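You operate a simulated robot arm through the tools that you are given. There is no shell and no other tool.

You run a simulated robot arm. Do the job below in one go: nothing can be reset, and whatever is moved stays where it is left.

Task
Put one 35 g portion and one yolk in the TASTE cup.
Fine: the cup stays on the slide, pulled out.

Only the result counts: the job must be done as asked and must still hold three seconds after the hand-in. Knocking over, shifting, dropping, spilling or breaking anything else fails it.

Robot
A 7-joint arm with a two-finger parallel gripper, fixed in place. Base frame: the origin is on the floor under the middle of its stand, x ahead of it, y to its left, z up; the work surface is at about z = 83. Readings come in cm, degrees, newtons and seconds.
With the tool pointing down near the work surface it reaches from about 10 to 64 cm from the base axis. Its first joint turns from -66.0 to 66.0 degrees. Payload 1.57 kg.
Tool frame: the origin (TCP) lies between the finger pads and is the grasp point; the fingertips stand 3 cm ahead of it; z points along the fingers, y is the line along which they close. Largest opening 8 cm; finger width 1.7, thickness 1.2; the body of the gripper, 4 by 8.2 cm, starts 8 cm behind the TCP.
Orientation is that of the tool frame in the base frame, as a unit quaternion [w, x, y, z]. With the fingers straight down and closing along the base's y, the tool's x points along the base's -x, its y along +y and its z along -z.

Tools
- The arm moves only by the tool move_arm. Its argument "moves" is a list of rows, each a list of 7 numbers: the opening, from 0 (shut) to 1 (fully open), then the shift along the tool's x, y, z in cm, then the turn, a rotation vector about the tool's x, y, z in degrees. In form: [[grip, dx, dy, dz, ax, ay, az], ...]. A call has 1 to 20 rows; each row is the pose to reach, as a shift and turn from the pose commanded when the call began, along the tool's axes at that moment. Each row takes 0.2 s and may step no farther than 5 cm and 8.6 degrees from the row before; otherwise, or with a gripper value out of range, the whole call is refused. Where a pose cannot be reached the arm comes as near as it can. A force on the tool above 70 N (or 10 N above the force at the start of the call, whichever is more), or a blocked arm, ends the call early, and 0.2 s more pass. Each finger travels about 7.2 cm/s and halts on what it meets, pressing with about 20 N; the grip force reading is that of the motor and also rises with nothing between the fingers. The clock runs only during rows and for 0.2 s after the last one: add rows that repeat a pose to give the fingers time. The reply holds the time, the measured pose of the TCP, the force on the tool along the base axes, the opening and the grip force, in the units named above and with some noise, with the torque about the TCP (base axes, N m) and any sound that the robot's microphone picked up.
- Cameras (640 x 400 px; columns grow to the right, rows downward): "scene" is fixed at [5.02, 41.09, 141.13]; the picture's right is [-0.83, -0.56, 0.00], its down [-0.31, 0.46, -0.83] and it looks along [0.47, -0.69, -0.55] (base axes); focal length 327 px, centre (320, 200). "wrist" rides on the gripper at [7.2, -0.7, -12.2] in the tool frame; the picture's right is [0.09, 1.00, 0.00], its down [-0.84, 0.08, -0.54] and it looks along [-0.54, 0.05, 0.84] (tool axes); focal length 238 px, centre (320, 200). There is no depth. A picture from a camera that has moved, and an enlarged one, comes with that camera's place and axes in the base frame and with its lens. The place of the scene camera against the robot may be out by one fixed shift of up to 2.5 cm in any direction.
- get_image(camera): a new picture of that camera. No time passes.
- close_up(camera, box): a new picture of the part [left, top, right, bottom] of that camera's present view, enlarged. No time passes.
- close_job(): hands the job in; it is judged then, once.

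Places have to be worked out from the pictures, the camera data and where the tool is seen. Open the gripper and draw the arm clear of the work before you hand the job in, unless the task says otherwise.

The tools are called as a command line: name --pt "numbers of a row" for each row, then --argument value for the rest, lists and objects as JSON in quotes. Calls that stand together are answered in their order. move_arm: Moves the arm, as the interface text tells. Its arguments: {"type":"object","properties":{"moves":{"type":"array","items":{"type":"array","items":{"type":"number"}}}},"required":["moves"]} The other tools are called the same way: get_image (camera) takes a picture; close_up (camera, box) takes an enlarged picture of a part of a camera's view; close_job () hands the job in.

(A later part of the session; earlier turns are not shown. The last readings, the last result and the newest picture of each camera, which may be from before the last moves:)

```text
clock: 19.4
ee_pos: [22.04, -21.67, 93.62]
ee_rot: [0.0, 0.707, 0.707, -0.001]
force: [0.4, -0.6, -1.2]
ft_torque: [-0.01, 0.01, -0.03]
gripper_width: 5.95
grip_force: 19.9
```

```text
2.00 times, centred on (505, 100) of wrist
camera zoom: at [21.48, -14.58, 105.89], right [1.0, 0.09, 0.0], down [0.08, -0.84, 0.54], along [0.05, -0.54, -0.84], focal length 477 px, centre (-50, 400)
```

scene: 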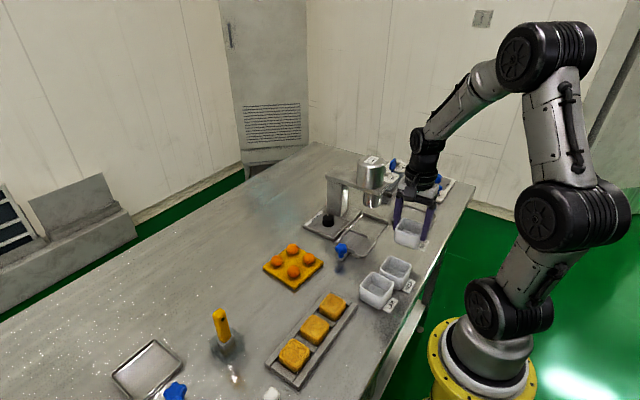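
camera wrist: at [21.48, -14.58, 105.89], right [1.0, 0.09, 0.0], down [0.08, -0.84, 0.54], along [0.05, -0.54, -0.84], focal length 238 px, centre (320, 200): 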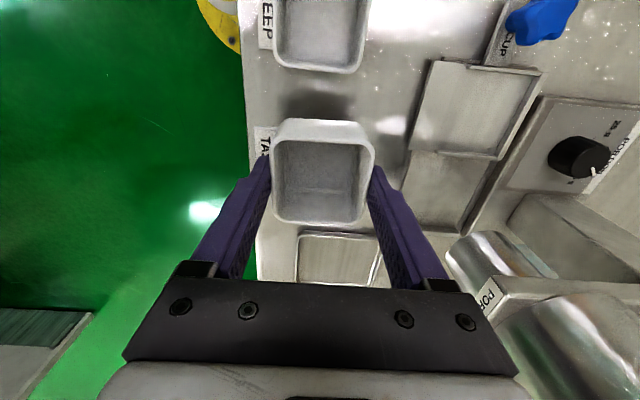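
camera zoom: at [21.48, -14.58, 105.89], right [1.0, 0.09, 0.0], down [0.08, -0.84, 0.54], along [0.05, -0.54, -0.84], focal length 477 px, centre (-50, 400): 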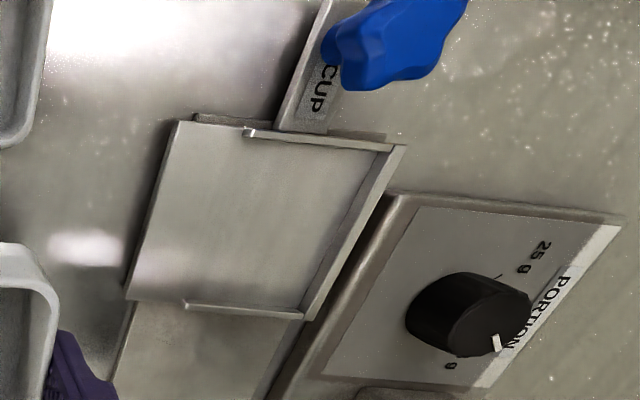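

The cup is off the table and level. The slide's tray computes to y from -21.9 to -14.95 inside its side ridges and a back ridge at x≈39, so the cup centre should go to about (35.85, -18.4). I carry it there at this height.

move_arm --pt "0.68 0.7 2.0 0 0 0 0" --pt "0.68 1.4 4.5 0 0 0 0" --pt "0.68 2.1 7 0 0 0 0" --pt "0.68 2.8 9.5 0 0 0 0" --pt "0.68 3.2 12 0 0 0 0" --pt "0.68 3.36 13.3 0 0 0 0" --pt "0.68 3.36 13.65 0 0 0 0" --pt "0.68 3.36 13.65 0 0 0 0"

get_image --camera "wrist"

close_up --camera "scene" --box '[310, 170, 430, 270]'

```text
clock: 21.2
ee_pos: [35.79, -18.45, 93.62]
ee_rot: [0.0, 0.707, 0.707, 0.0]
force: [-0.9, 0.3, -0.5]
ft_torque: [-0.04, 0.0, 0.0]
gripper_width: 5.94
grip_force: 20.0
```

```text
taken
camera wrist: at [35.11, -11.3, 105.91], right [1.0, 0.09, 0.0], down [0.08, -0.84, 0.54], along [0.05, -0.54, -0.84], focal length 238 px, centre (320, 200)
```

wrist: 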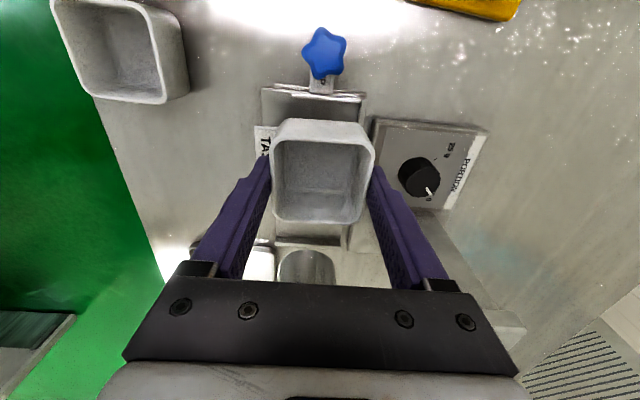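

```text
4.00 times, centred on (370, 220) of scene
camera zoom: at [5.02, 41.09, 141.13], right [-0.83, -0.56, 0.0], down [-0.31, 0.46, -0.83], along [0.47, -0.69, -0.55], focal length 1308 px, centre (120, 120)
```

zoom: 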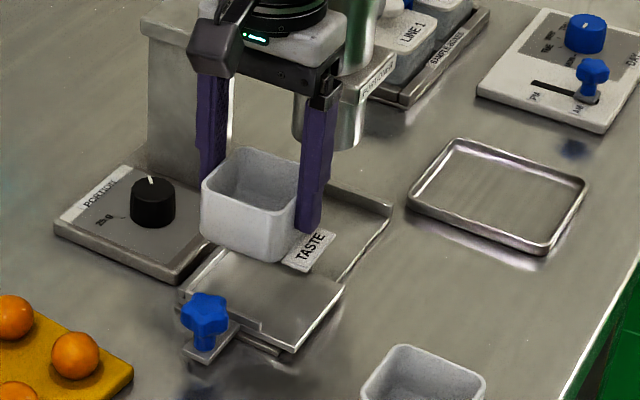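

The TASTE tag turns out to be part of the cup (it came along and points toward -x, the open side of the tray). The cup is centred over the tray; I lower it to just above the ridges and check the fit.

move_arm --pt "0.68 0 0 1.2 0 0 0" --pt "0.68 0 0 2.4 0 0 0" --pt "0.68 0 0 3.4 0 0 0" --pt "0.68 0 0 3.4 0 0 0"

close_up --camera "wrist" --box '[220, 30, 420, 240]'

close_up --camera "scene" --box '[310, 190, 410, 270]'

```text
clock: 22.2
ee_pos: [35.78, -18.49, 90.2]
ee_rot: [0.0, 0.707, 0.707, 0.0]
force: [-0.4, 0.0, 0.3]
ft_torque: [0.02, -0.04, -0.02]
gripper_width: 5.95
grip_force: 20.4
```

```text
1.90 times, centred on (320, 135) of wrist
camera zoom: at [35.14, -11.27, 102.57], right [1.0, 0.09, 0.0], down [0.08, -0.84, 0.54], along [0.05, -0.54, -0.84], focal length 454 px, centre (320, 324)
```

zoom: 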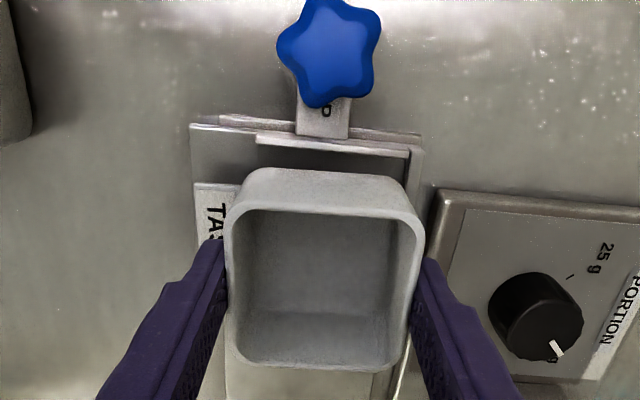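

```text
5.00 times, centred on (360, 230) of scene
camera zoom: at [5.02, 41.09, 141.13], right [-0.83, -0.56, 0.0], down [-0.31, 0.46, -0.83], along [0.47, -0.69, -0.55], focal length 1635 px, centre (120, 50)
```

zoom: 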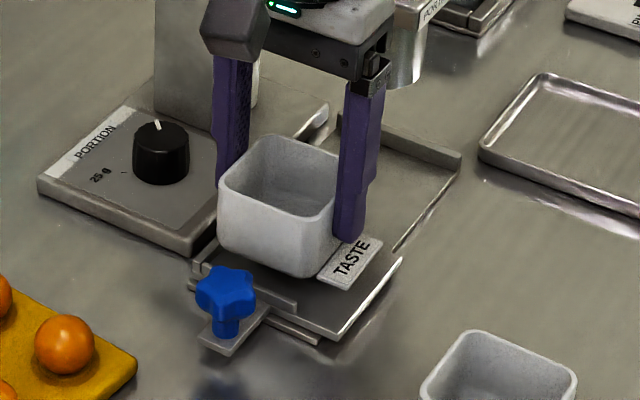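

The fit looks right, with the cup about 0.1 cm toward -y and close to the back ridge. I nudge it +0.1 in y and -0.15 in x and lower in small steps, watching the force.

move_arm --pt "0.68 0.1 -0.15 0 0 0 0" --pt "0.68 0.1 -0.15 0.4 0 0 0" --pt "0.68 0.1 -0.15 0.7 0 0 0" --pt "0.68 0.1 -0.15 0.95 0 0 0" --pt "0.68 0.1 -0.15 0.95 0 0 0"

close_up --camera "scene" --box '[310, 190, 410, 270]'

close_up --camera "wrist" --box '[220, 30, 420, 240]'

```text
clock: 23.4
ee_pos: [35.62, -18.29, 89.35]
ee_rot: [0.0, 0.708, 0.706, 0.0]
force: [0.1, 0.1, -0.5]
ft_torque: [0.02, -0.02, -0.02]
gripper_width: 5.91
grip_force: 20.2
```

```text
5.00 times, centred on (360, 230) of scene
camera zoom: at [5.02, 41.09, 141.13], right [-0.83, -0.56, 0.0], down [-0.31, 0.46, -0.83], along [0.47, -0.69, -0.55], focal length 1635 px, centre (120, 50)
```

zoom: 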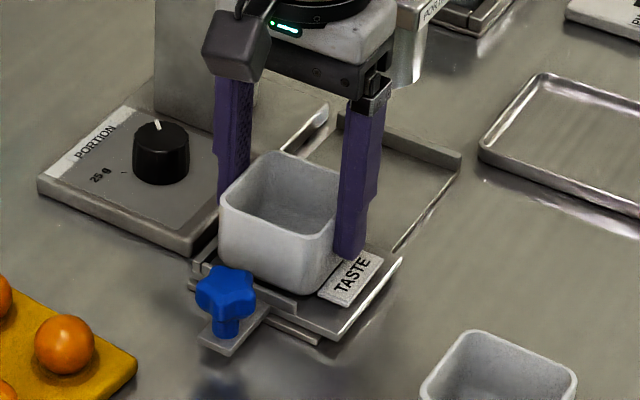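

```text
1.90 times, centred on (320, 135) of wrist
camera zoom: at [34.94, -11.14, 101.6], right [1.0, 0.09, 0.0], down [0.08, -0.84, 0.54], along [0.05, -0.54, -0.84], focal length 454 px, centre (320, 324)
```

zoom: 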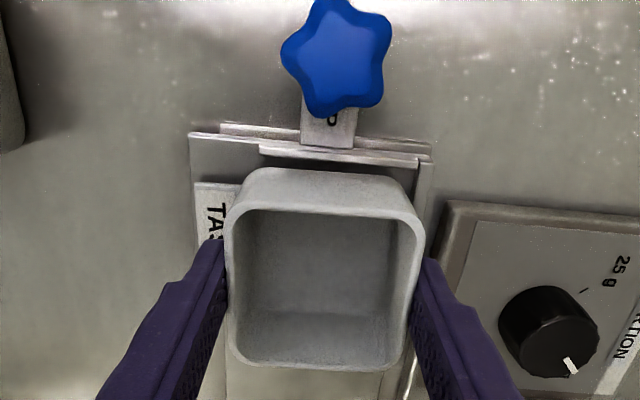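

The cup is now inside the ridges with no contact force yet. I lower another 0.3 cm.

move_arm --pt "0.68 0 0 0.15 0 0 0" --pt "0.68 0 0 0.3 0 0 0" --pt "0.68 0 0 0.3 0 0 0"

```text
clock: 24.2
ee_pos: [35.72, -18.36, 89.05]
ee_rot: [0.0, 0.707, 0.708, -0.001]
force: [-0.6, -0.1, -0.3]
ft_torque: [0.0, 0.02, -0.02]
gripper_width: 5.94
grip_force: 20.4
```

No contact yet, so I go down in further small steps.

move_arm --pt "0.68 0 0 0.1 0 0 0" --pt "0.68 0 0 0.2 0 0 0" --pt "0.68 0 0 0.2 0 0 0"

```text
clock: 25.0
ee_pos: [35.69, -18.34, 88.8]
ee_rot: [-0.001, 0.707, 0.707, 0.0]
force: [-1.0, -0.1, 3.2]
ft_torque: [0.03, 0.15, 0.0]
gripper_width: 5.92
grip_force: 19.9
```

The cup touches the tray (3 N upward). I open the fingers and rise straight up.

move_arm --pt "0.8 0 0 0 0 0 0" --pt "1 0 0 0 0 0 0" --pt "1 0 0 0 0 0 0" --pt "1 0 0 -1.5 0 0 0" --pt "1 0 0 -4 0 0 0" --pt "1 0 0 -8 0 0 0" --pt "1 0 0 -12 0 0 0" --pt "1 0 0 -12 0 0 0"

get_image --camera "wrist"

close_up --camera "wrist" --box '[240, 30, 420, 170]'

close_up --camera "scene" --box '[300, 180, 420, 270]'

```text
clock: 26.8
ee_pos: [35.54, -18.28, 100.89]
ee_rot: [-0.001, 0.707, 0.707, -0.001]
force: [-0.4, -0.4, -0.2]
ft_torque: [0.01, -0.03, -0.02]
gripper_width: 8.0
grip_force: 0.0
```

```text
taken
camera wrist: at [34.95, -11.11, 113.22], right [1.0, 0.09, 0.0], down [0.08, -0.84, 0.54], along [0.05, -0.54, -0.84], focal length 238 px, centre (320, 200)
```

wrist: 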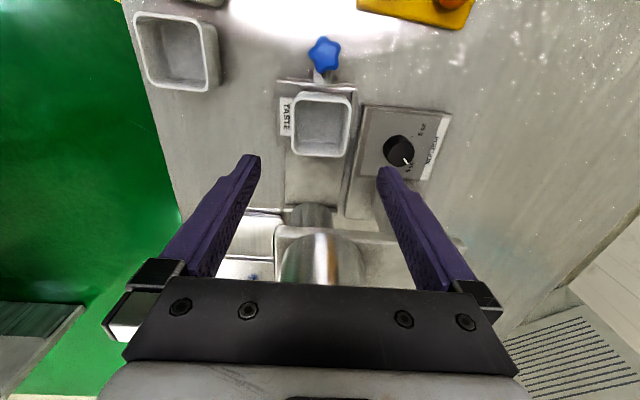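

```text
2.86 times, centred on (330, 100) of wrist
camera zoom: at [34.95, -11.11, 113.22], right [1.0, 0.09, 0.0], down [0.08, -0.84, 0.54], along [0.05, -0.54, -0.84], focal length 681 px, centre (291, 486)
```

zoom: 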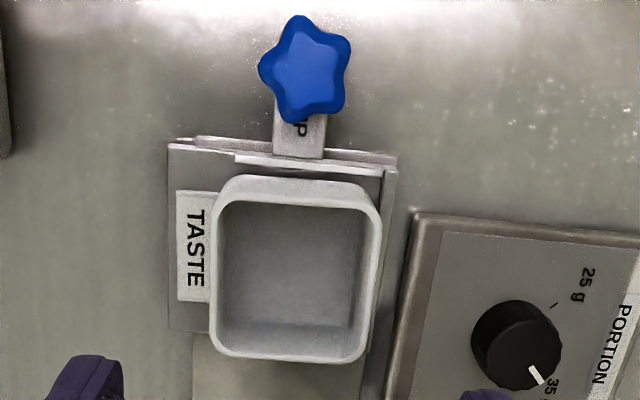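

```text
4.44 times, centred on (360, 225) of scene
camera zoom: at [5.02, 41.09, 141.13], right [-0.83, -0.56, 0.0], down [-0.31, 0.46, -0.83], along [0.47, -0.69, -0.55], focal length 1454 px, centre (142, 89)
```

zoom: 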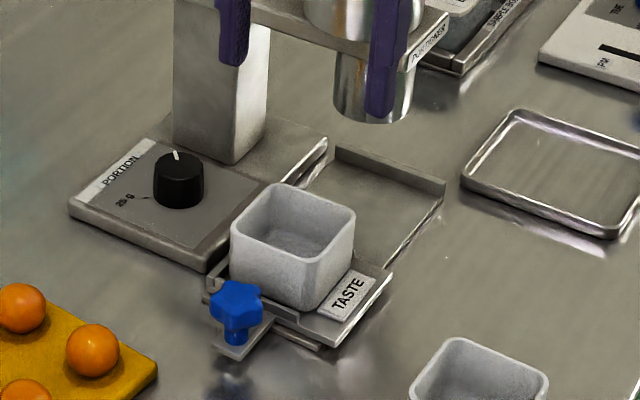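

The TASTE cup sits squarely in the tray and lines up in x with the nozzle (about 35.5). Now the slide: the star knob is near (35.3, -11.7), top about z 87.7. I move to a leaned-back approach pose behind it on the +y side.

move_arm --pt "0.8 2.5 -0.1 0 0 0 0" --pt "0.65 5 -0.1 0.5 0 -5 0" --pt "0.6 7.5 -0.2 2 0 -10 0" --pt "0.6 9.9 -0.25 3.5 0 -15 0" --pt "0.6 9.9 -0.25 5 0 -20 0" --pt "0.6 9.9 -0.25 5 0 -20 0"

get_image --camera "wrist"

close_up --camera "wrist" --box '[220, 60, 420, 200]'

close_up --camera "scene" --box '[260, 150, 420, 290]'

```text
clock: 28.2
ee_pos: [35.46, -8.32, 95.92]
ee_rot: [0.123, 0.696, 0.696, -0.123]
force: [0.4, -0.1, 1.0]
ft_torque: [-0.02, -0.01, 0.01]
gripper_width: 4.82
grip_force: 0.1
```

```text
taken
camera wrist: at [34.72, 2.54, 104.93], right [1.0, 0.09, -0.03], down [0.08, -0.6, 0.8], along [0.05, -0.8, -0.6], focal length 238 px, centre (320, 200)
```

wrist: 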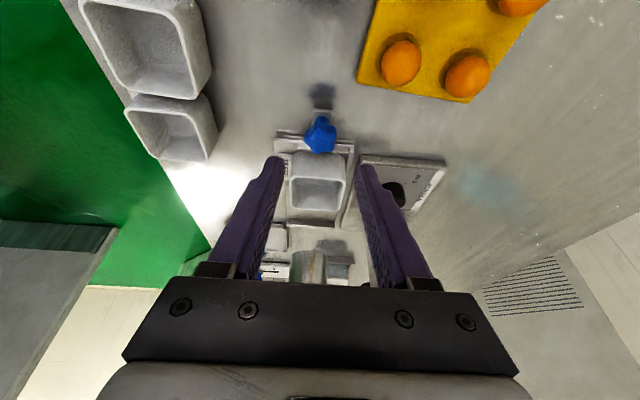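

```text
2.86 times, centred on (320, 130) of wrist
camera zoom: at [34.72, 2.54, 104.93], right [1.0, 0.09, -0.03], down [0.08, -0.6, 0.8], along [0.05, -0.8, -0.6], focal length 681 px, centre (320, 400)
```

zoom: 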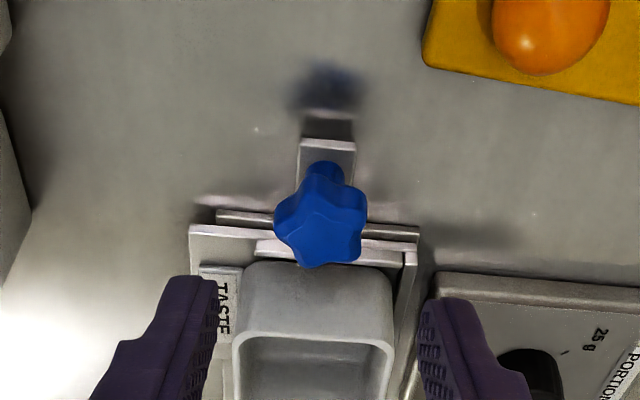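

```text
2.86 times, centred on (340, 220) of scene
camera zoom: at [5.02, 41.09, 141.13], right [-0.83, -0.56, 0.0], down [-0.31, 0.46, -0.83], along [0.47, -0.69, -0.55], focal length 934 px, centre (263, 143)
```

zoom: 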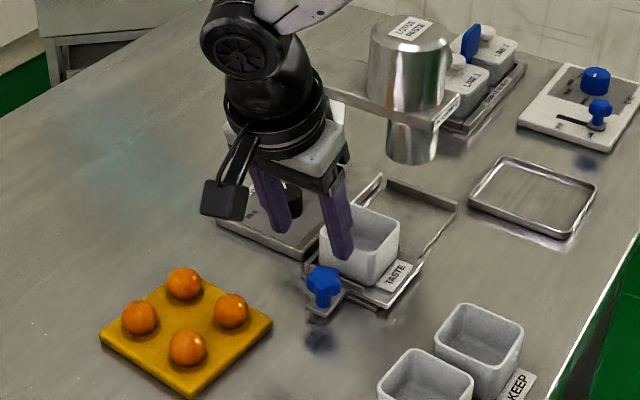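

The knob computes to (35.5, -11.55), in line with the fingers. I advance along the tool axis until the fingers flank the star and close on it.

move_arm --pt "0.6 0.02 0 2.5 0 0 0" --pt "0.6 0.05 0 5 0 0 0" --pt "0.6 0.07 0 7 0 0 0" --pt "0.6 0.07 0 7.85 0 0 0" --pt "0.6 0.07 0 7.85 0 0 0"

close_up --camera "wrist" --box '[220, 80, 420, 220]'

close_up --camera "scene" --box '[290, 190, 410, 280]'

```text
clock: 29.4
ee_pos: [35.25, -11.0, 88.26]
ee_rot: [0.123, 0.696, 0.696, -0.123]
force: [0.7, 0.6, -0.2]
ft_torque: [0.02, 0.01, -0.02]
gripper_width: 4.79
grip_force: 0.1
```

```text
2.86 times, centred on (320, 150) of wrist
camera zoom: at [34.63, -0.18, 97.45], right [1.0, 0.09, -0.03], down [0.08, -0.6, 0.8], along [0.05, -0.79, -0.61], focal length 681 px, centre (320, 343)
```

zoom: 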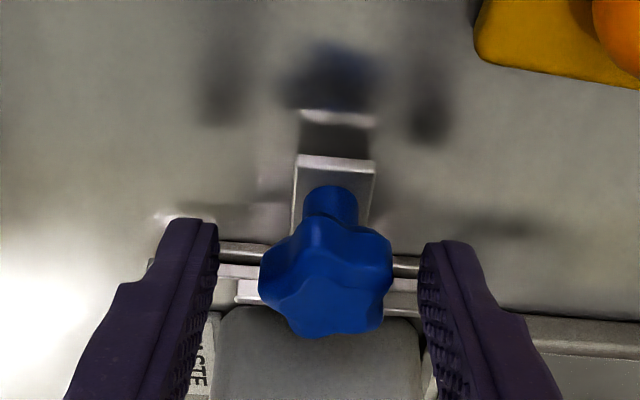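

```text
4.44 times, centred on (350, 235) of scene
camera zoom: at [5.02, 41.09, 141.13], right [-0.83, -0.56, 0.0], down [-0.31, 0.46, -0.83], along [0.47, -0.69, -0.55], focal length 1454 px, centre (187, 44)
```

zoom: 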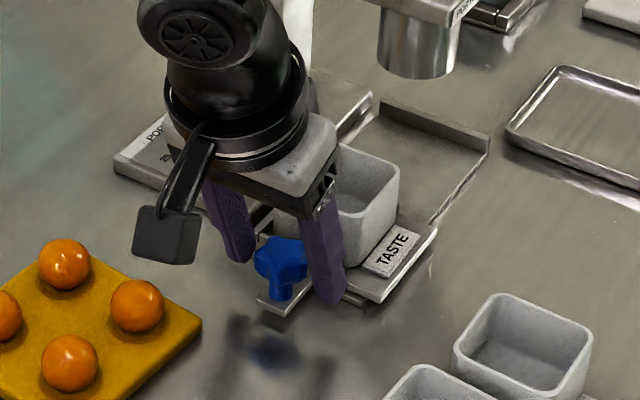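

The star lies between the fingers, about 0.15 cm toward +x. I shift by that and close on it.

move_arm --pt "0.6 0 0.15 0 0 0 0" --pt "0.45 0 0.15 0 0 0 0" --pt "0.2 0 0.15 0 0 0 0" --pt "0.2 0 0.15 0 0 0 0" --pt "0.2 0 0.15 0 0 0 0"

close_up --camera "wrist" --box '[220, 80, 420, 220]'

```text
clock: 30.6
ee_pos: [35.54, -11.01, 88.27]
ee_rot: [0.123, 0.696, 0.696, -0.123]
force: [2.3, 0.2, -2.4]
ft_torque: [0.05, -0.04, 0.03]
gripper_width: 2.81
grip_force: 38.0
```

```text
2.86 times, centred on (320, 150) of wrist
camera zoom: at [34.82, -0.16, 97.5], right [1.0, 0.09, -0.03], down [0.08, -0.6, 0.8], along [0.05, -0.79, -0.61], focal length 681 px, centre (320, 343)
```

zoom: 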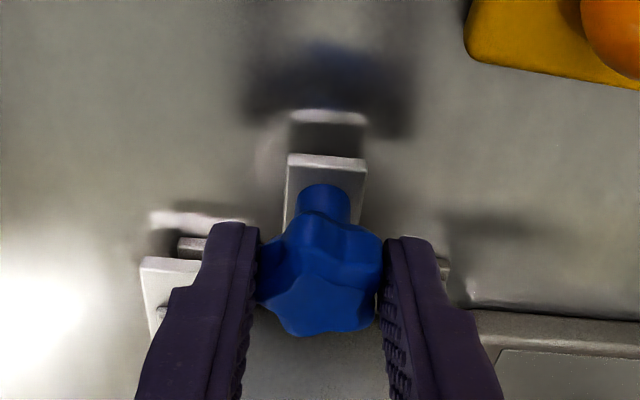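

The knob is held (2.81 cm). I push the slide smoothly 8 cm toward -y first and check the path before the end of travel.

move_arm --pt "0.2 -0.38 0 0.137 0 0 0" --pt "0.2 -0.94 0 0.342 0 0 0" --pt "0.2 -1.69 0 0.616 0 0 0" --pt "0.2 -2.44 0 0.889 0 0 0" --pt "0.2 -3.19 0 1.163 0 0 0" --pt "0.2 -3.95 0 1.436 0 0 0" --pt "0.2 -4.7 0 1.71 0 0 0" --pt "0.2 -5.45 0 1.984 0 0 0" --pt "0.2 -6.2 0 2.257 0 0 0" --pt "0.2 -6.95 0 2.531 0 0 0" --pt "0.2 -7.52 0 2.736 0 0 0" --pt "0.2 -7.52 0 2.736 0 0 0"

get_image --camera "wrist"

close_up --camera "scene" --box '[290, 160, 430, 265]'

```text
clock: 33.2
ee_pos: [35.49, -19.03, 88.42]
ee_rot: [0.124, 0.695, 0.697, -0.122]
force: [4.4, -0.5, -8.0]
ft_torque: [-0.11, -0.03, -0.04]
gripper_width: 2.82
grip_force: 38.5
```

```text
taken
camera wrist: at [34.8, -8.14, 97.5], right [1.0, 0.09, -0.03], down [0.08, -0.6, 0.8], along [0.05, -0.79, -0.61], focal length 238 px, centre (320, 200)
```

wrist: 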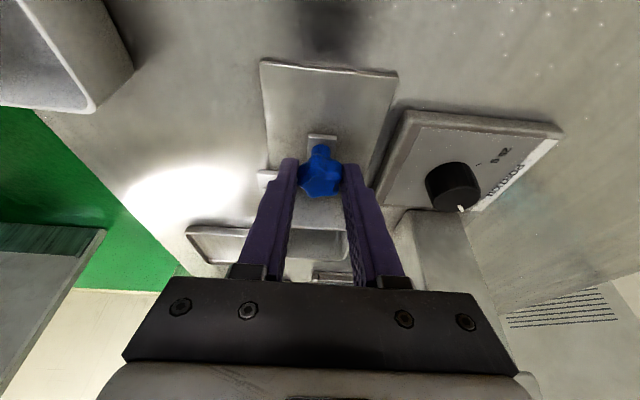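

```text
3.81 times, centred on (360, 212) of scene
camera zoom: at [5.04, 41.09, 141.13], right [-0.83, -0.56, 0.0], down [-0.31, 0.46, -0.83], along [0.47, -0.69, -0.55], focal length 1246 px, centre (168, 152)
```

zoom: 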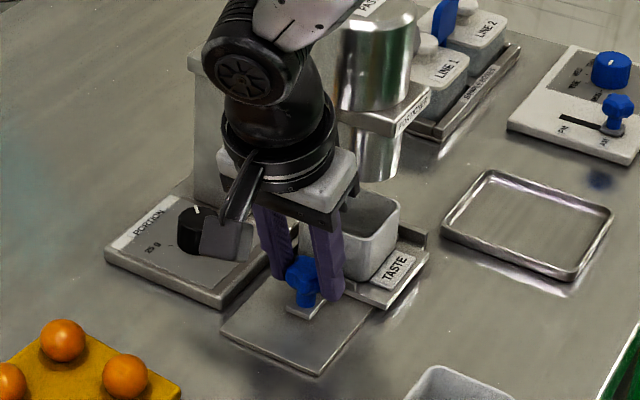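

The slide runs freely and the cup travels with it. I push on another 1.3 cm in small steps, watching the y force for the end stop.

move_arm --pt "0.2 -0.28 0 0.103 0 0 0" --pt "0.2 -0.56 0 0.205 0 0 0" --pt "0.2 -0.85 0 0.308 0 0 0" --pt "0.2 -1.03 0 0.376 0 0 0" --pt "0.2 -1.22 0 0.445 0 0 0" --pt "0.2 -1.22 0 0.445 0 0 0"

close_up --camera "scene" --box '[290, 160, 430, 265]'

get_image --camera "wrist"

```text
clock: 34.6
ee_pos: [35.42, -20.29, 88.5]
ee_rot: [0.122, 0.696, 0.696, -0.123]
force: [-6.8, 15.7, 6.5]
ft_torque: [-0.13, 0.2, -0.01]
gripper_width: 2.8
grip_force: 38.6
```

```text
3.81 times, centred on (360, 212) of scene
camera zoom: at [5.0, 41.13, 141.12], right [-0.83, -0.56, 0.0], down [-0.31, 0.46, -0.83], along [0.47, -0.69, -0.55], focal length 1246 px, centre (168, 152)
```

zoom: 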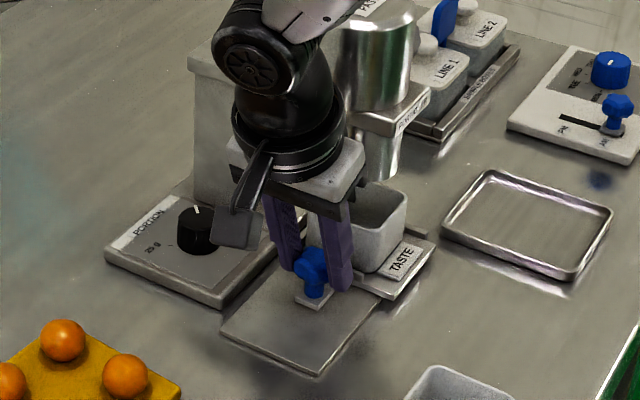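

```text
taken
camera wrist: at [34.84, -9.39, 97.51], right [1.0, 0.09, -0.03], down [0.08, -0.6, 0.8], along [0.05, -0.79, -0.61], focal length 238 px, centre (320, 200)
```

wrist: 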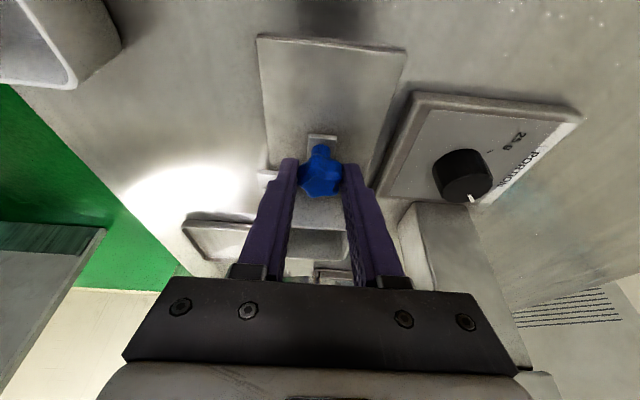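

The y force has risen to about 16 N, so the slide is meeting the end or a trigger. I push a little further and hold to see how it reacts.

move_arm --pt "0.2 -0.14 0 0.051 0 0 0" --pt "0.2 -0.28 0 0.103 0 0 0" --pt "0.2 -0.28 0 0.103 0 0 0" --pt "0.2 -0.28 0 0.103 0 0 0"

close_up --camera "scene" --box '[340, 170, 420, 240]'

close_up --camera "wrist" --box '[240, 100, 400, 290]'

```text
clock: 35.6
ee_pos: [35.5, -20.5, 88.33]
ee_rot: [0.121, 0.697, 0.696, -0.123]
force: [-6.4, 38.7, 11.4]
ft_torque: [0.54, 0.12, -0.06]
gripper_width: 2.81
grip_force: 38.3
```

```text
5.71 times, centred on (380, 205) of scene
camera zoom: at [4.99, 41.19, 141.1], right [-0.83, -0.56, 0.0], down [-0.31, 0.46, -0.83], along [0.47, -0.69, -0.55], focal length 1869 px, centre (-23, 171)
```

zoom: 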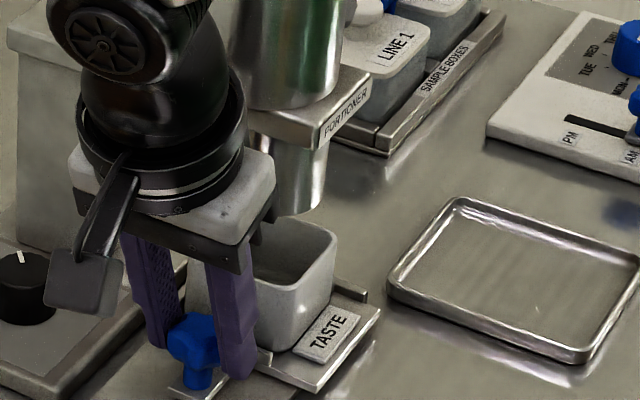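

```text
2.11 times, centred on (320, 195) of wrist
camera zoom: at [34.85, -9.57, 97.48], right [1.0, 0.08, -0.03], down [0.08, -0.6, 0.79], along [0.05, -0.79, -0.61], focal length 502 px, centre (320, 210)
```

zoom: 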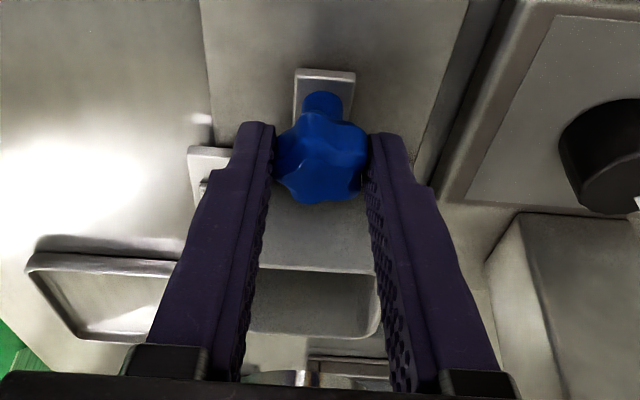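

The slide is at its end stop (39 N). I ease the push slightly and hold for 2 s to give the portioner time to dispense, then look.

move_arm --pt "0.2 0.14 0 -0.051 0 0 0" --pt "0.2 0.14 0 -0.051 0 0 0" --pt "0.2 0.14 0 -0.051 0 0 0" --pt "0.2 0.14 0 -0.051 0 0 0" --pt "0.2 0.14 0 -0.051 0 0 0" --pt "0.2 0.14 0 -0.051 0 0 0" --pt "0.2 0.14 0 -0.051 0 0 0" --pt "0.2 0.14 0 -0.051 0 0 0" --pt "0.2 0.14 0 -0.051 0 0 0" --pt "0.2 0.14 0 -0.051 0 0 0"

close_up --camera "scene" --box '[340, 170, 420, 240]'

get_image --camera "scene"

```text
clock: 37.8
ee_pos: [35.51, -20.37, 88.39]
ee_rot: [0.121, 0.697, 0.696, -0.123]
force: [-10.9, 22.0, 0.9]
ft_torque: [0.51, 0.14, -0.11]
gripper_width: 2.83
grip_force: 38.4
```

```text
5.71 times, centred on (380, 205) of scene
camera zoom: at [4.99, 41.14, 141.11], right [-0.83, -0.56, 0.0], down [-0.31, 0.46, -0.83], along [0.47, -0.69, -0.55], focal length 1869 px, centre (-23, 171)
```

zoom: 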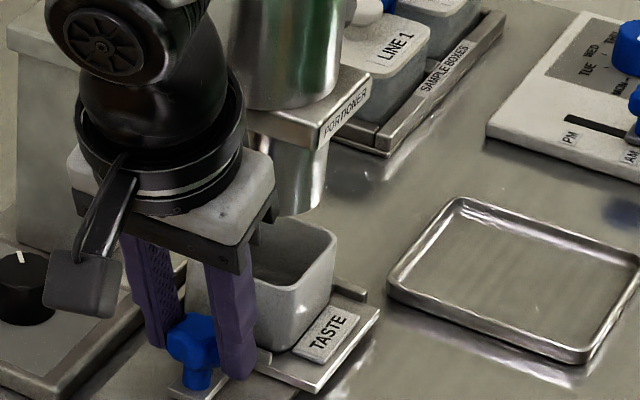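

```text
taken
```

scene: 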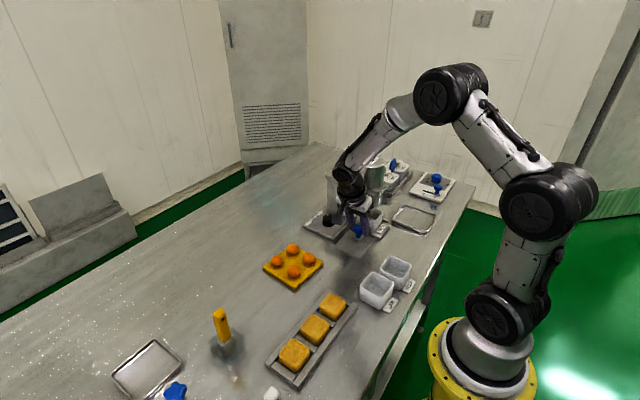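

No paste is visible from here and no sound came. Earlier views showed a rod with a cylindrical end on the far (-y) side of the portioner, which may be its lever. I release the knob, back out along the tool axis and look.

move_arm --pt "0.2 0.3 0 -0.109 0 0 0" --pt "0.5 0.3 0 -0.109 0 0 0" --pt "0.55 0.3 0 -0.109 0 0 0" --pt "0.55 0.3 0 -2.1 0 0 0" --pt "0.55 0.3 0 -5 0 0 0" --pt "0.55 0.3 0 -9.5 0 0 0" --pt "0.55 0.3 0 -14 0 0 0" --pt "0.55 0.3 0 -14 0 0 0"

get_image --camera "wrist"

close_up --camera "scene" --box '[310, 140, 430, 250]'

close_up --camera "wrist" --box '[180, 60, 500, 280]'

```text
clock: 39.6
ee_pos: [35.62, -15.5, 101.35]
ee_rot: [0.123, 0.696, 0.697, -0.122]
force: [-0.4, -0.4, -0.2]
ft_torque: [0.03, 0.04, 0.0]
gripper_width: 4.42
grip_force: 0.1
```

```text
taken
camera wrist: at [34.98, -4.5, 110.47], right [1.0, 0.09, -0.03], down [0.08, -0.6, 0.8], along [0.05, -0.79, -0.61], focal length 238 px, centre (320, 200)
```

wrist: 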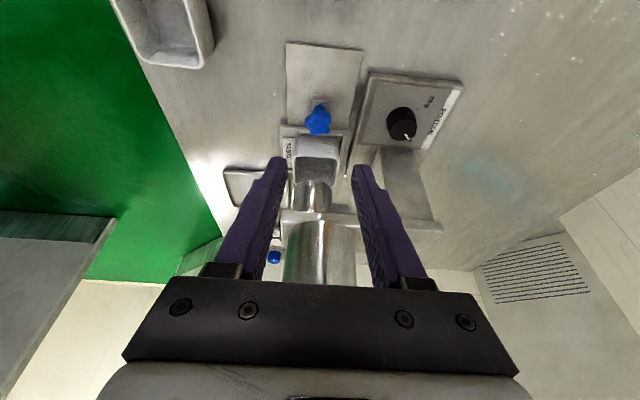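

```text
3.64 times, centred on (370, 195) of scene
camera zoom: at [5.02, 41.09, 141.13], right [-0.83, -0.56, 0.0], down [-0.31, 0.46, -0.83], along [0.47, -0.69, -0.55], focal length 1189 px, centre (138, 218)
```

zoom: 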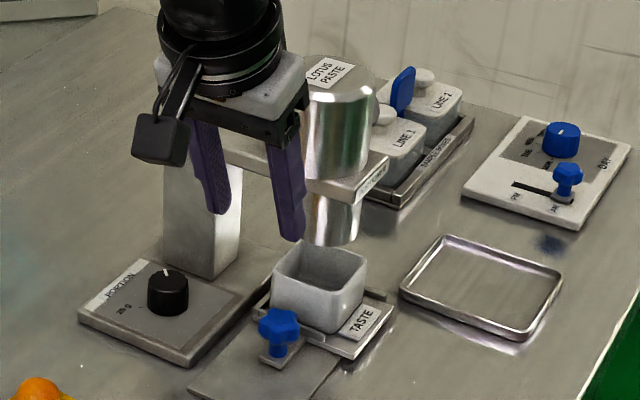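

```text
1.82 times, centred on (340, 170) of wrist
camera zoom: at [34.98, -4.5, 110.47], right [1.0, 0.09, -0.03], down [0.08, -0.6, 0.8], along [0.05, -0.79, -0.61], focal length 433 px, centre (284, 254)
```

zoom: 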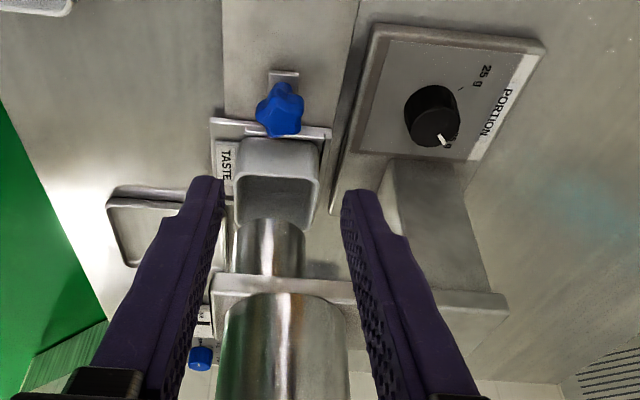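

The cup stands under the nozzle, still empty, and the slide stays in place. I straighten, rise and move over to look at the lever-like part behind the portioner.

move_arm --pt "0.6 -1.45 0 -3.99 0 5 0" --pt "0.6 -2.91 0 -7.99 0 10 0" --pt "0.6 -4.36 0 -11.98 0 15 0" --pt "0.6 -5.81 0 -15.97 0 20 0" --pt "0.6 -5.81 0 -15.97 0 20 0"

move_arm --pt "0.6 -1.9 0.2 0 0 0 -8.2" --pt "0.6 -3.8 0.4 0 0 0 -16.4" --pt "0.6 -5.7 0.6 0 0 0 -24.6" --pt "0.6 -7.6 0.9 0 0 0 -32.8" --pt "0.6 -9.5 1.1 0 0 0 -41" --pt "0.6 -11.4 1.3 0 0 0 -49.2" --pt "0.6 -13.3 1.5 0 0 0 -57.4" --pt "0.6 -15.2 1.8 0 0 0 -65.6" --pt "0.6 -17.1 2.0 0 0 0 -73.8" --pt "0.6 -19 2.2 0 0 0 -82" --pt "0.6 -20.5 2.4 0 0 0 -90" --pt "0.6 -20.5 2.4 0 0 0 -90"

get_image --camera "wrist"

get_image --camera "scene"

```text
clock: 40.8
ee_pos: [35.45, -15.29, 118.42]
ee_rot: [0.0, 0.707, 0.707, 0.001]
force: [1.1, 0.9, 0.2]
ft_torque: [-0.03, -0.02, -0.01]
gripper_width: 4.81
grip_force: 0.1
```

```text
clock: 43.4
ee_pos: [38.01, -35.89, 118.39]
ee_rot: [0.0, -0.001, 1.0, -0.001]
force: [-0.2, 0.2, 0.1]
ft_torque: [0.01, 0.02, -0.01]
gripper_width: 4.77
grip_force: 0.1
```

```text
taken
camera wrist: at [30.75, -36.56, 130.79], right [-0.09, 1.0, 0.0], down [0.84, 0.08, 0.54], along [0.54, 0.05, -0.84], focal length 238 px, centre (320, 200)
```

wrist: 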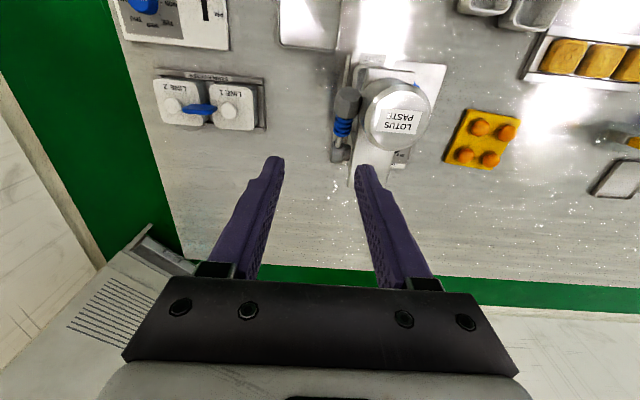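

```text
taken
```

scene: 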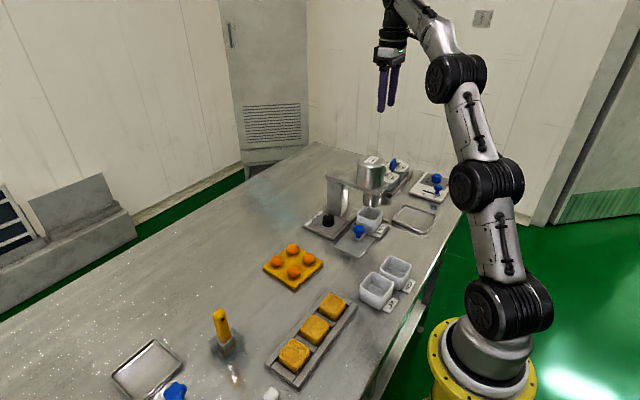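

There is indeed a lever on the -y side of the portioner, with a blue band and a grey knob. I enlarge it.

close_up --camera "wrist" --box '[300, 40, 460, 190]'

close_up --camera "wrist" --box '[315, 75, 395, 175]'

close_up --camera "scene" --box '[310, 140, 430, 250]'

```text
2.67 times, centred on (380, 115) of wrist
camera zoom: at [30.75, -36.56, 130.79], right [-0.09, 1.0, 0.0], down [0.84, 0.08, 0.54], along [0.54, 0.05, -0.84], focal length 636 px, centre (160, 427)
```

zoom: 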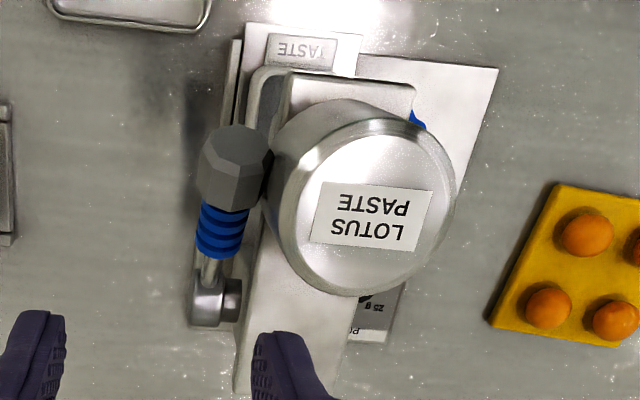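

```text
4.00 times, centred on (355, 125) of wrist
camera zoom: at [30.75, -36.56, 130.79], right [-0.09, 1.0, 0.0], down [0.84, 0.08, 0.54], along [0.54, 0.05, -0.84], focal length 953 px, centre (180, 500)
```

zoom: 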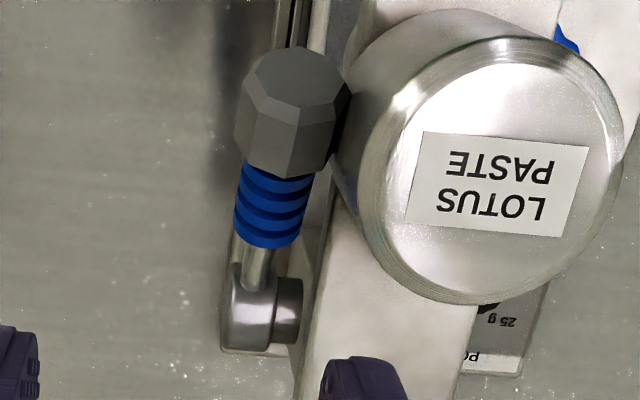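

```text
3.64 times, centred on (370, 195) of scene
camera zoom: at [5.02, 41.09, 141.13], right [-0.83, -0.56, 0.0], down [-0.31, 0.46, -0.83], along [0.47, -0.69, -0.55], focal length 1189 px, centre (138, 218)
```

zoom: 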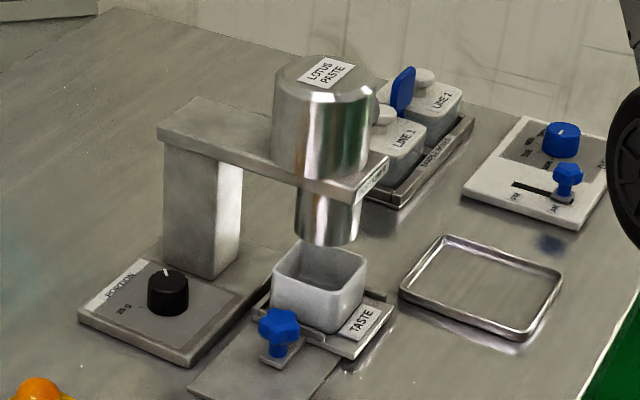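

The lever's hub is at about (44.3, -32.6, 96.4) and its hexagonal knob at about (35.9, -32.8, 100.5), pointing toward the robot and about 26° upward, so it is probably pulled down to dispense. I rotate to the other yaw to see it from a second side before touching it.

move_arm --pt "0.5 0.2 0 0.3 0 0 8.2" --pt "0.4 0.4 0 0.6 0 0 16.4" --pt "0.2 0.6 0 0.9 0 0 24.6" --pt "0 0.8 -0.2 1.2 0 0 32.8" --pt "0 1 -0.4 1.5 0 0 41" --pt "0 1.2 -0.6 1.8 0 0 49.2" --pt "0 1.4 -0.8 2.1 0 0 57.4" --pt "0 1.6 -1 2.4 0 0 65.6" --pt "0 1.8 -1 2.7 0 0 73.8" --pt "0 2 -1 3 0 0 82" --pt "0 2 -1 3 0 0 90" --pt "0 2 -1 3 0 0 90"

get_image --camera "wrist"

close_up --camera "wrist" --box '[240, 60, 440, 230]'

```text
clock: 46.0
ee_pos: [35.97, -36.8, 115.55]
ee_rot: [-0.001, 0.708, 0.707, 0.0]
force: [-1.3, 0.3, 0.1]
ft_torque: [0.0, 0.04, 0.0]
gripper_width: 0.0
grip_force: 19.7
```

```text
taken
camera wrist: at [35.21, -29.74, 127.77], right [1.0, 0.09, 0.0], down [0.08, -0.84, 0.54], along [0.05, -0.54, -0.84], focal length 238 px, centre (320, 200)
```

wrist: 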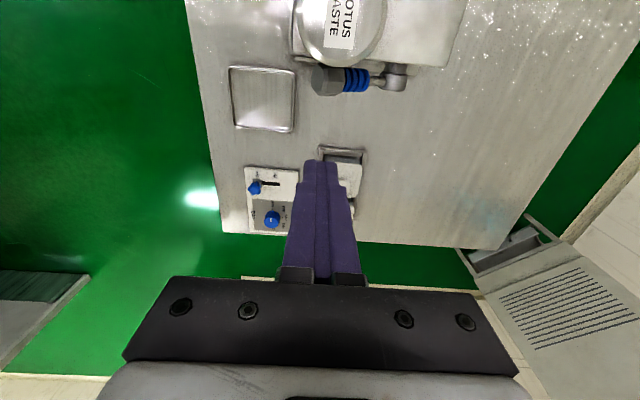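

```text
2.35 times, centred on (340, 145) of wrist
camera zoom: at [35.21, -29.74, 127.77], right [1.0, 0.09, 0.0], down [0.08, -0.84, 0.54], along [0.05, -0.54, -0.84], focal length 561 px, centre (273, 329)
```

zoom: 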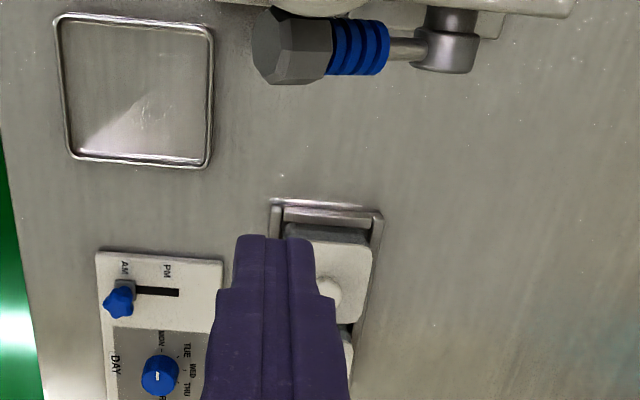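

Both views agree: knob centre about (36.2, -32.4, 100.5), hub (44.2, -32.4, 96.4), with the canister right beside it on the +y side. I'll press the lever down from above with closed fingers, leaned 10° away from the canister. First I go to just above the knob.

move_arm --pt "0 1.2 0.05 2 0 5 0" --pt "0 2.4 0.1 4.5 0 10 0" --pt "0 3.58 0.13 7 0 10 0" --pt "0 3.58 0.13 9.05 0 10 0" --pt "0 3.58 0.13 9.05 0 10 0"

get_image --camera "wrist"

close_up --camera "wrist" --box '[240, 60, 440, 230]'

close_up --camera "scene" --box '[310, 90, 450, 250]'

```text
clock: 47.2
ee_pos: [36.13, -33.15, 106.45]
ee_rot: [-0.061, 0.705, 0.704, 0.062]
force: [0.4, -0.3, 0.1]
ft_torque: [0.01, 0.0, 0.02]
gripper_width: 0.0
grip_force: 20.4
```

```text
taken
camera wrist: at [35.45, -28.33, 119.85], right [1.0, 0.09, 0.02], down [0.08, -0.92, 0.39], along [0.05, -0.39, -0.92], focal length 238 px, centre (320, 200)
```

wrist: 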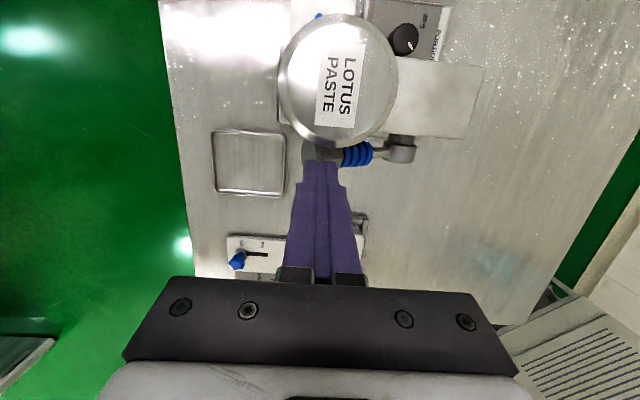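

```text
2.35 times, centred on (340, 145) of wrist
camera zoom: at [35.45, -28.33, 119.85], right [1.0, 0.09, 0.02], down [0.08, -0.92, 0.39], along [0.05, -0.39, -0.92], focal length 561 px, centre (273, 329)
```

zoom: 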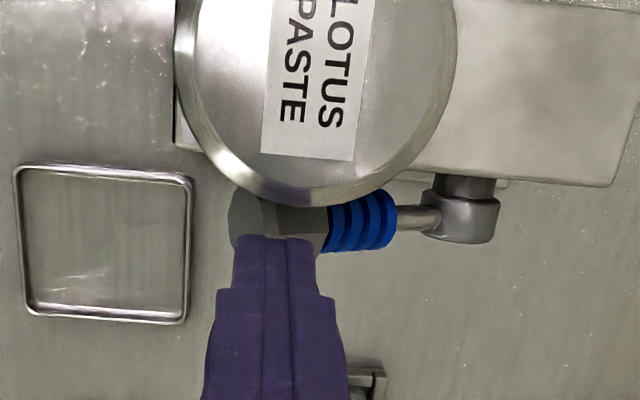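

```text
2.50 times, centred on (380, 170) of scene
camera zoom: at [5.02, 41.09, 141.13], right [-0.83, -0.56, 0.0], down [-0.31, 0.46, -0.83], along [0.47, -0.69, -0.55], focal length 818 px, centre (170, 275)
```

zoom: 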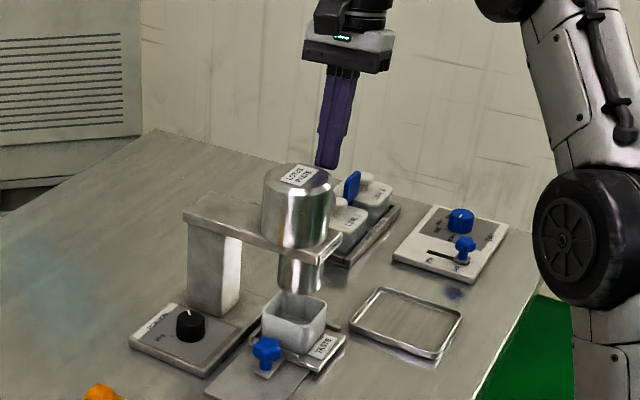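

The fingertips are right over the knob. I press down 2.5 cm slowly and check the force.

move_arm --pt "0 -0.087 0 0.492 0 0 0" --pt "0 -0.174 0 0.985 0 0 0" --pt "0 -0.26 0 1.477 0 0 0" --pt "0 -0.347 0 1.97 0 0 0" --pt "0 -0.434 0 2.462 0 0 0" --pt "0 -0.434 0 2.462 0 0 0"

close_up --camera "wrist" --box '[240, 60, 440, 230]'

close_up --camera "scene" --box '[310, 130, 430, 250]'

```text
clock: 48.6
ee_pos: [36.04, -33.29, 103.9]
ee_rot: [-0.061, 0.705, 0.704, 0.061]
force: [-2.6, -1.1, 2.9]
ft_torque: [-0.02, 0.04, -0.03]
gripper_width: 0.01
grip_force: 19.8
```

```text
2.35 times, centred on (340, 145) of wrist
camera zoom: at [35.41, -28.41, 117.25], right [1.0, 0.09, 0.02], down [0.08, -0.92, 0.39], along [0.05, -0.39, -0.92], focal length 561 px, centre (273, 329)
```

zoom: 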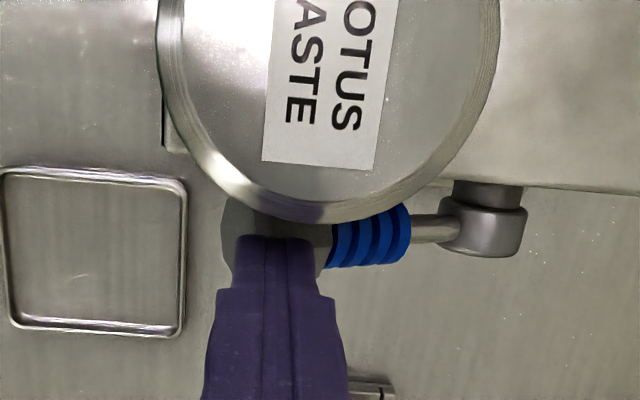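

```text
3.33 times, centred on (370, 190) of scene
camera zoom: at [5.01, 41.09, 141.13], right [-0.83, -0.56, 0.0], down [-0.31, 0.46, -0.83], along [0.47, -0.69, -0.55], focal length 1090 px, centre (153, 233)
```

zoom: 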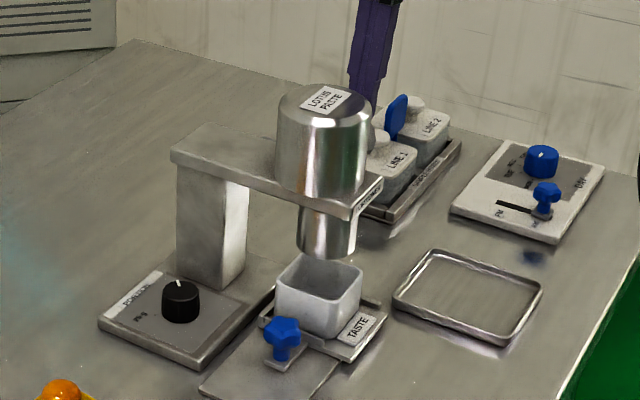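

Contact with only 3 N and the lever is giving way, so down is the working direction. I continue another 2.5 cm.

move_arm --pt "0 -0.087 -0.05 0.492 0 0 0" --pt "0 -0.174 -0.1 0.985 0 0 0" --pt "0 -0.26 -0.2 1.477 0 0 0" --pt "0 -0.347 -0.3 1.97 0 0 0" --pt "0 -0.434 -0.3 2.462 0 0 0" --pt "0 -0.434 -0.3 2.462 0 0 0"

close_up --camera "wrist" --box '[240, 60, 440, 230]'

close_up --camera "scene" --box '[310, 130, 430, 250]'

```text
clock: 50.0
ee_pos: [35.81, -33.23, 101.42]
ee_rot: [-0.062, 0.704, 0.705, 0.062]
force: [-3.9, -2.3, 4.2]
ft_torque: [-0.05, 0.11, 0.03]
gripper_width: 0.01
grip_force: 19.6
```

```text
2.35 times, centred on (340, 145) of wrist
camera zoom: at [35.16, -28.39, 114.78], right [1.0, 0.09, 0.02], down [0.08, -0.92, 0.39], along [0.05, -0.39, -0.92], focal length 561 px, centre (273, 329)
```

zoom: 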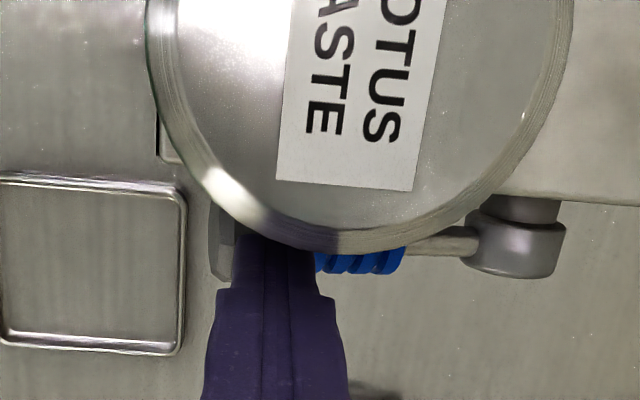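

```text
3.33 times, centred on (370, 190) of scene
camera zoom: at [5.01, 41.09, 141.13], right [-0.83, -0.56, 0.0], down [-0.31, 0.46, -0.83], along [0.47, -0.69, -0.55], focal length 1090 px, centre (153, 233)
```

zoom: 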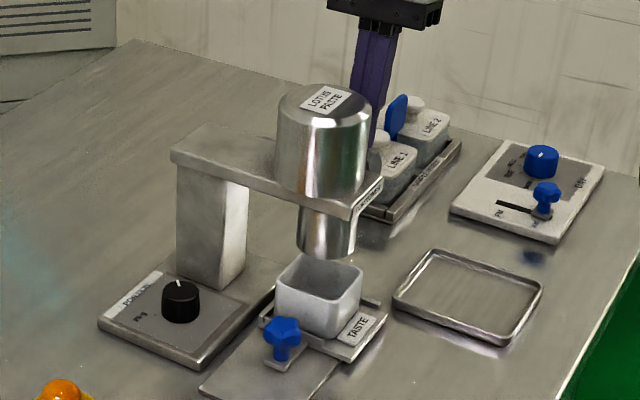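

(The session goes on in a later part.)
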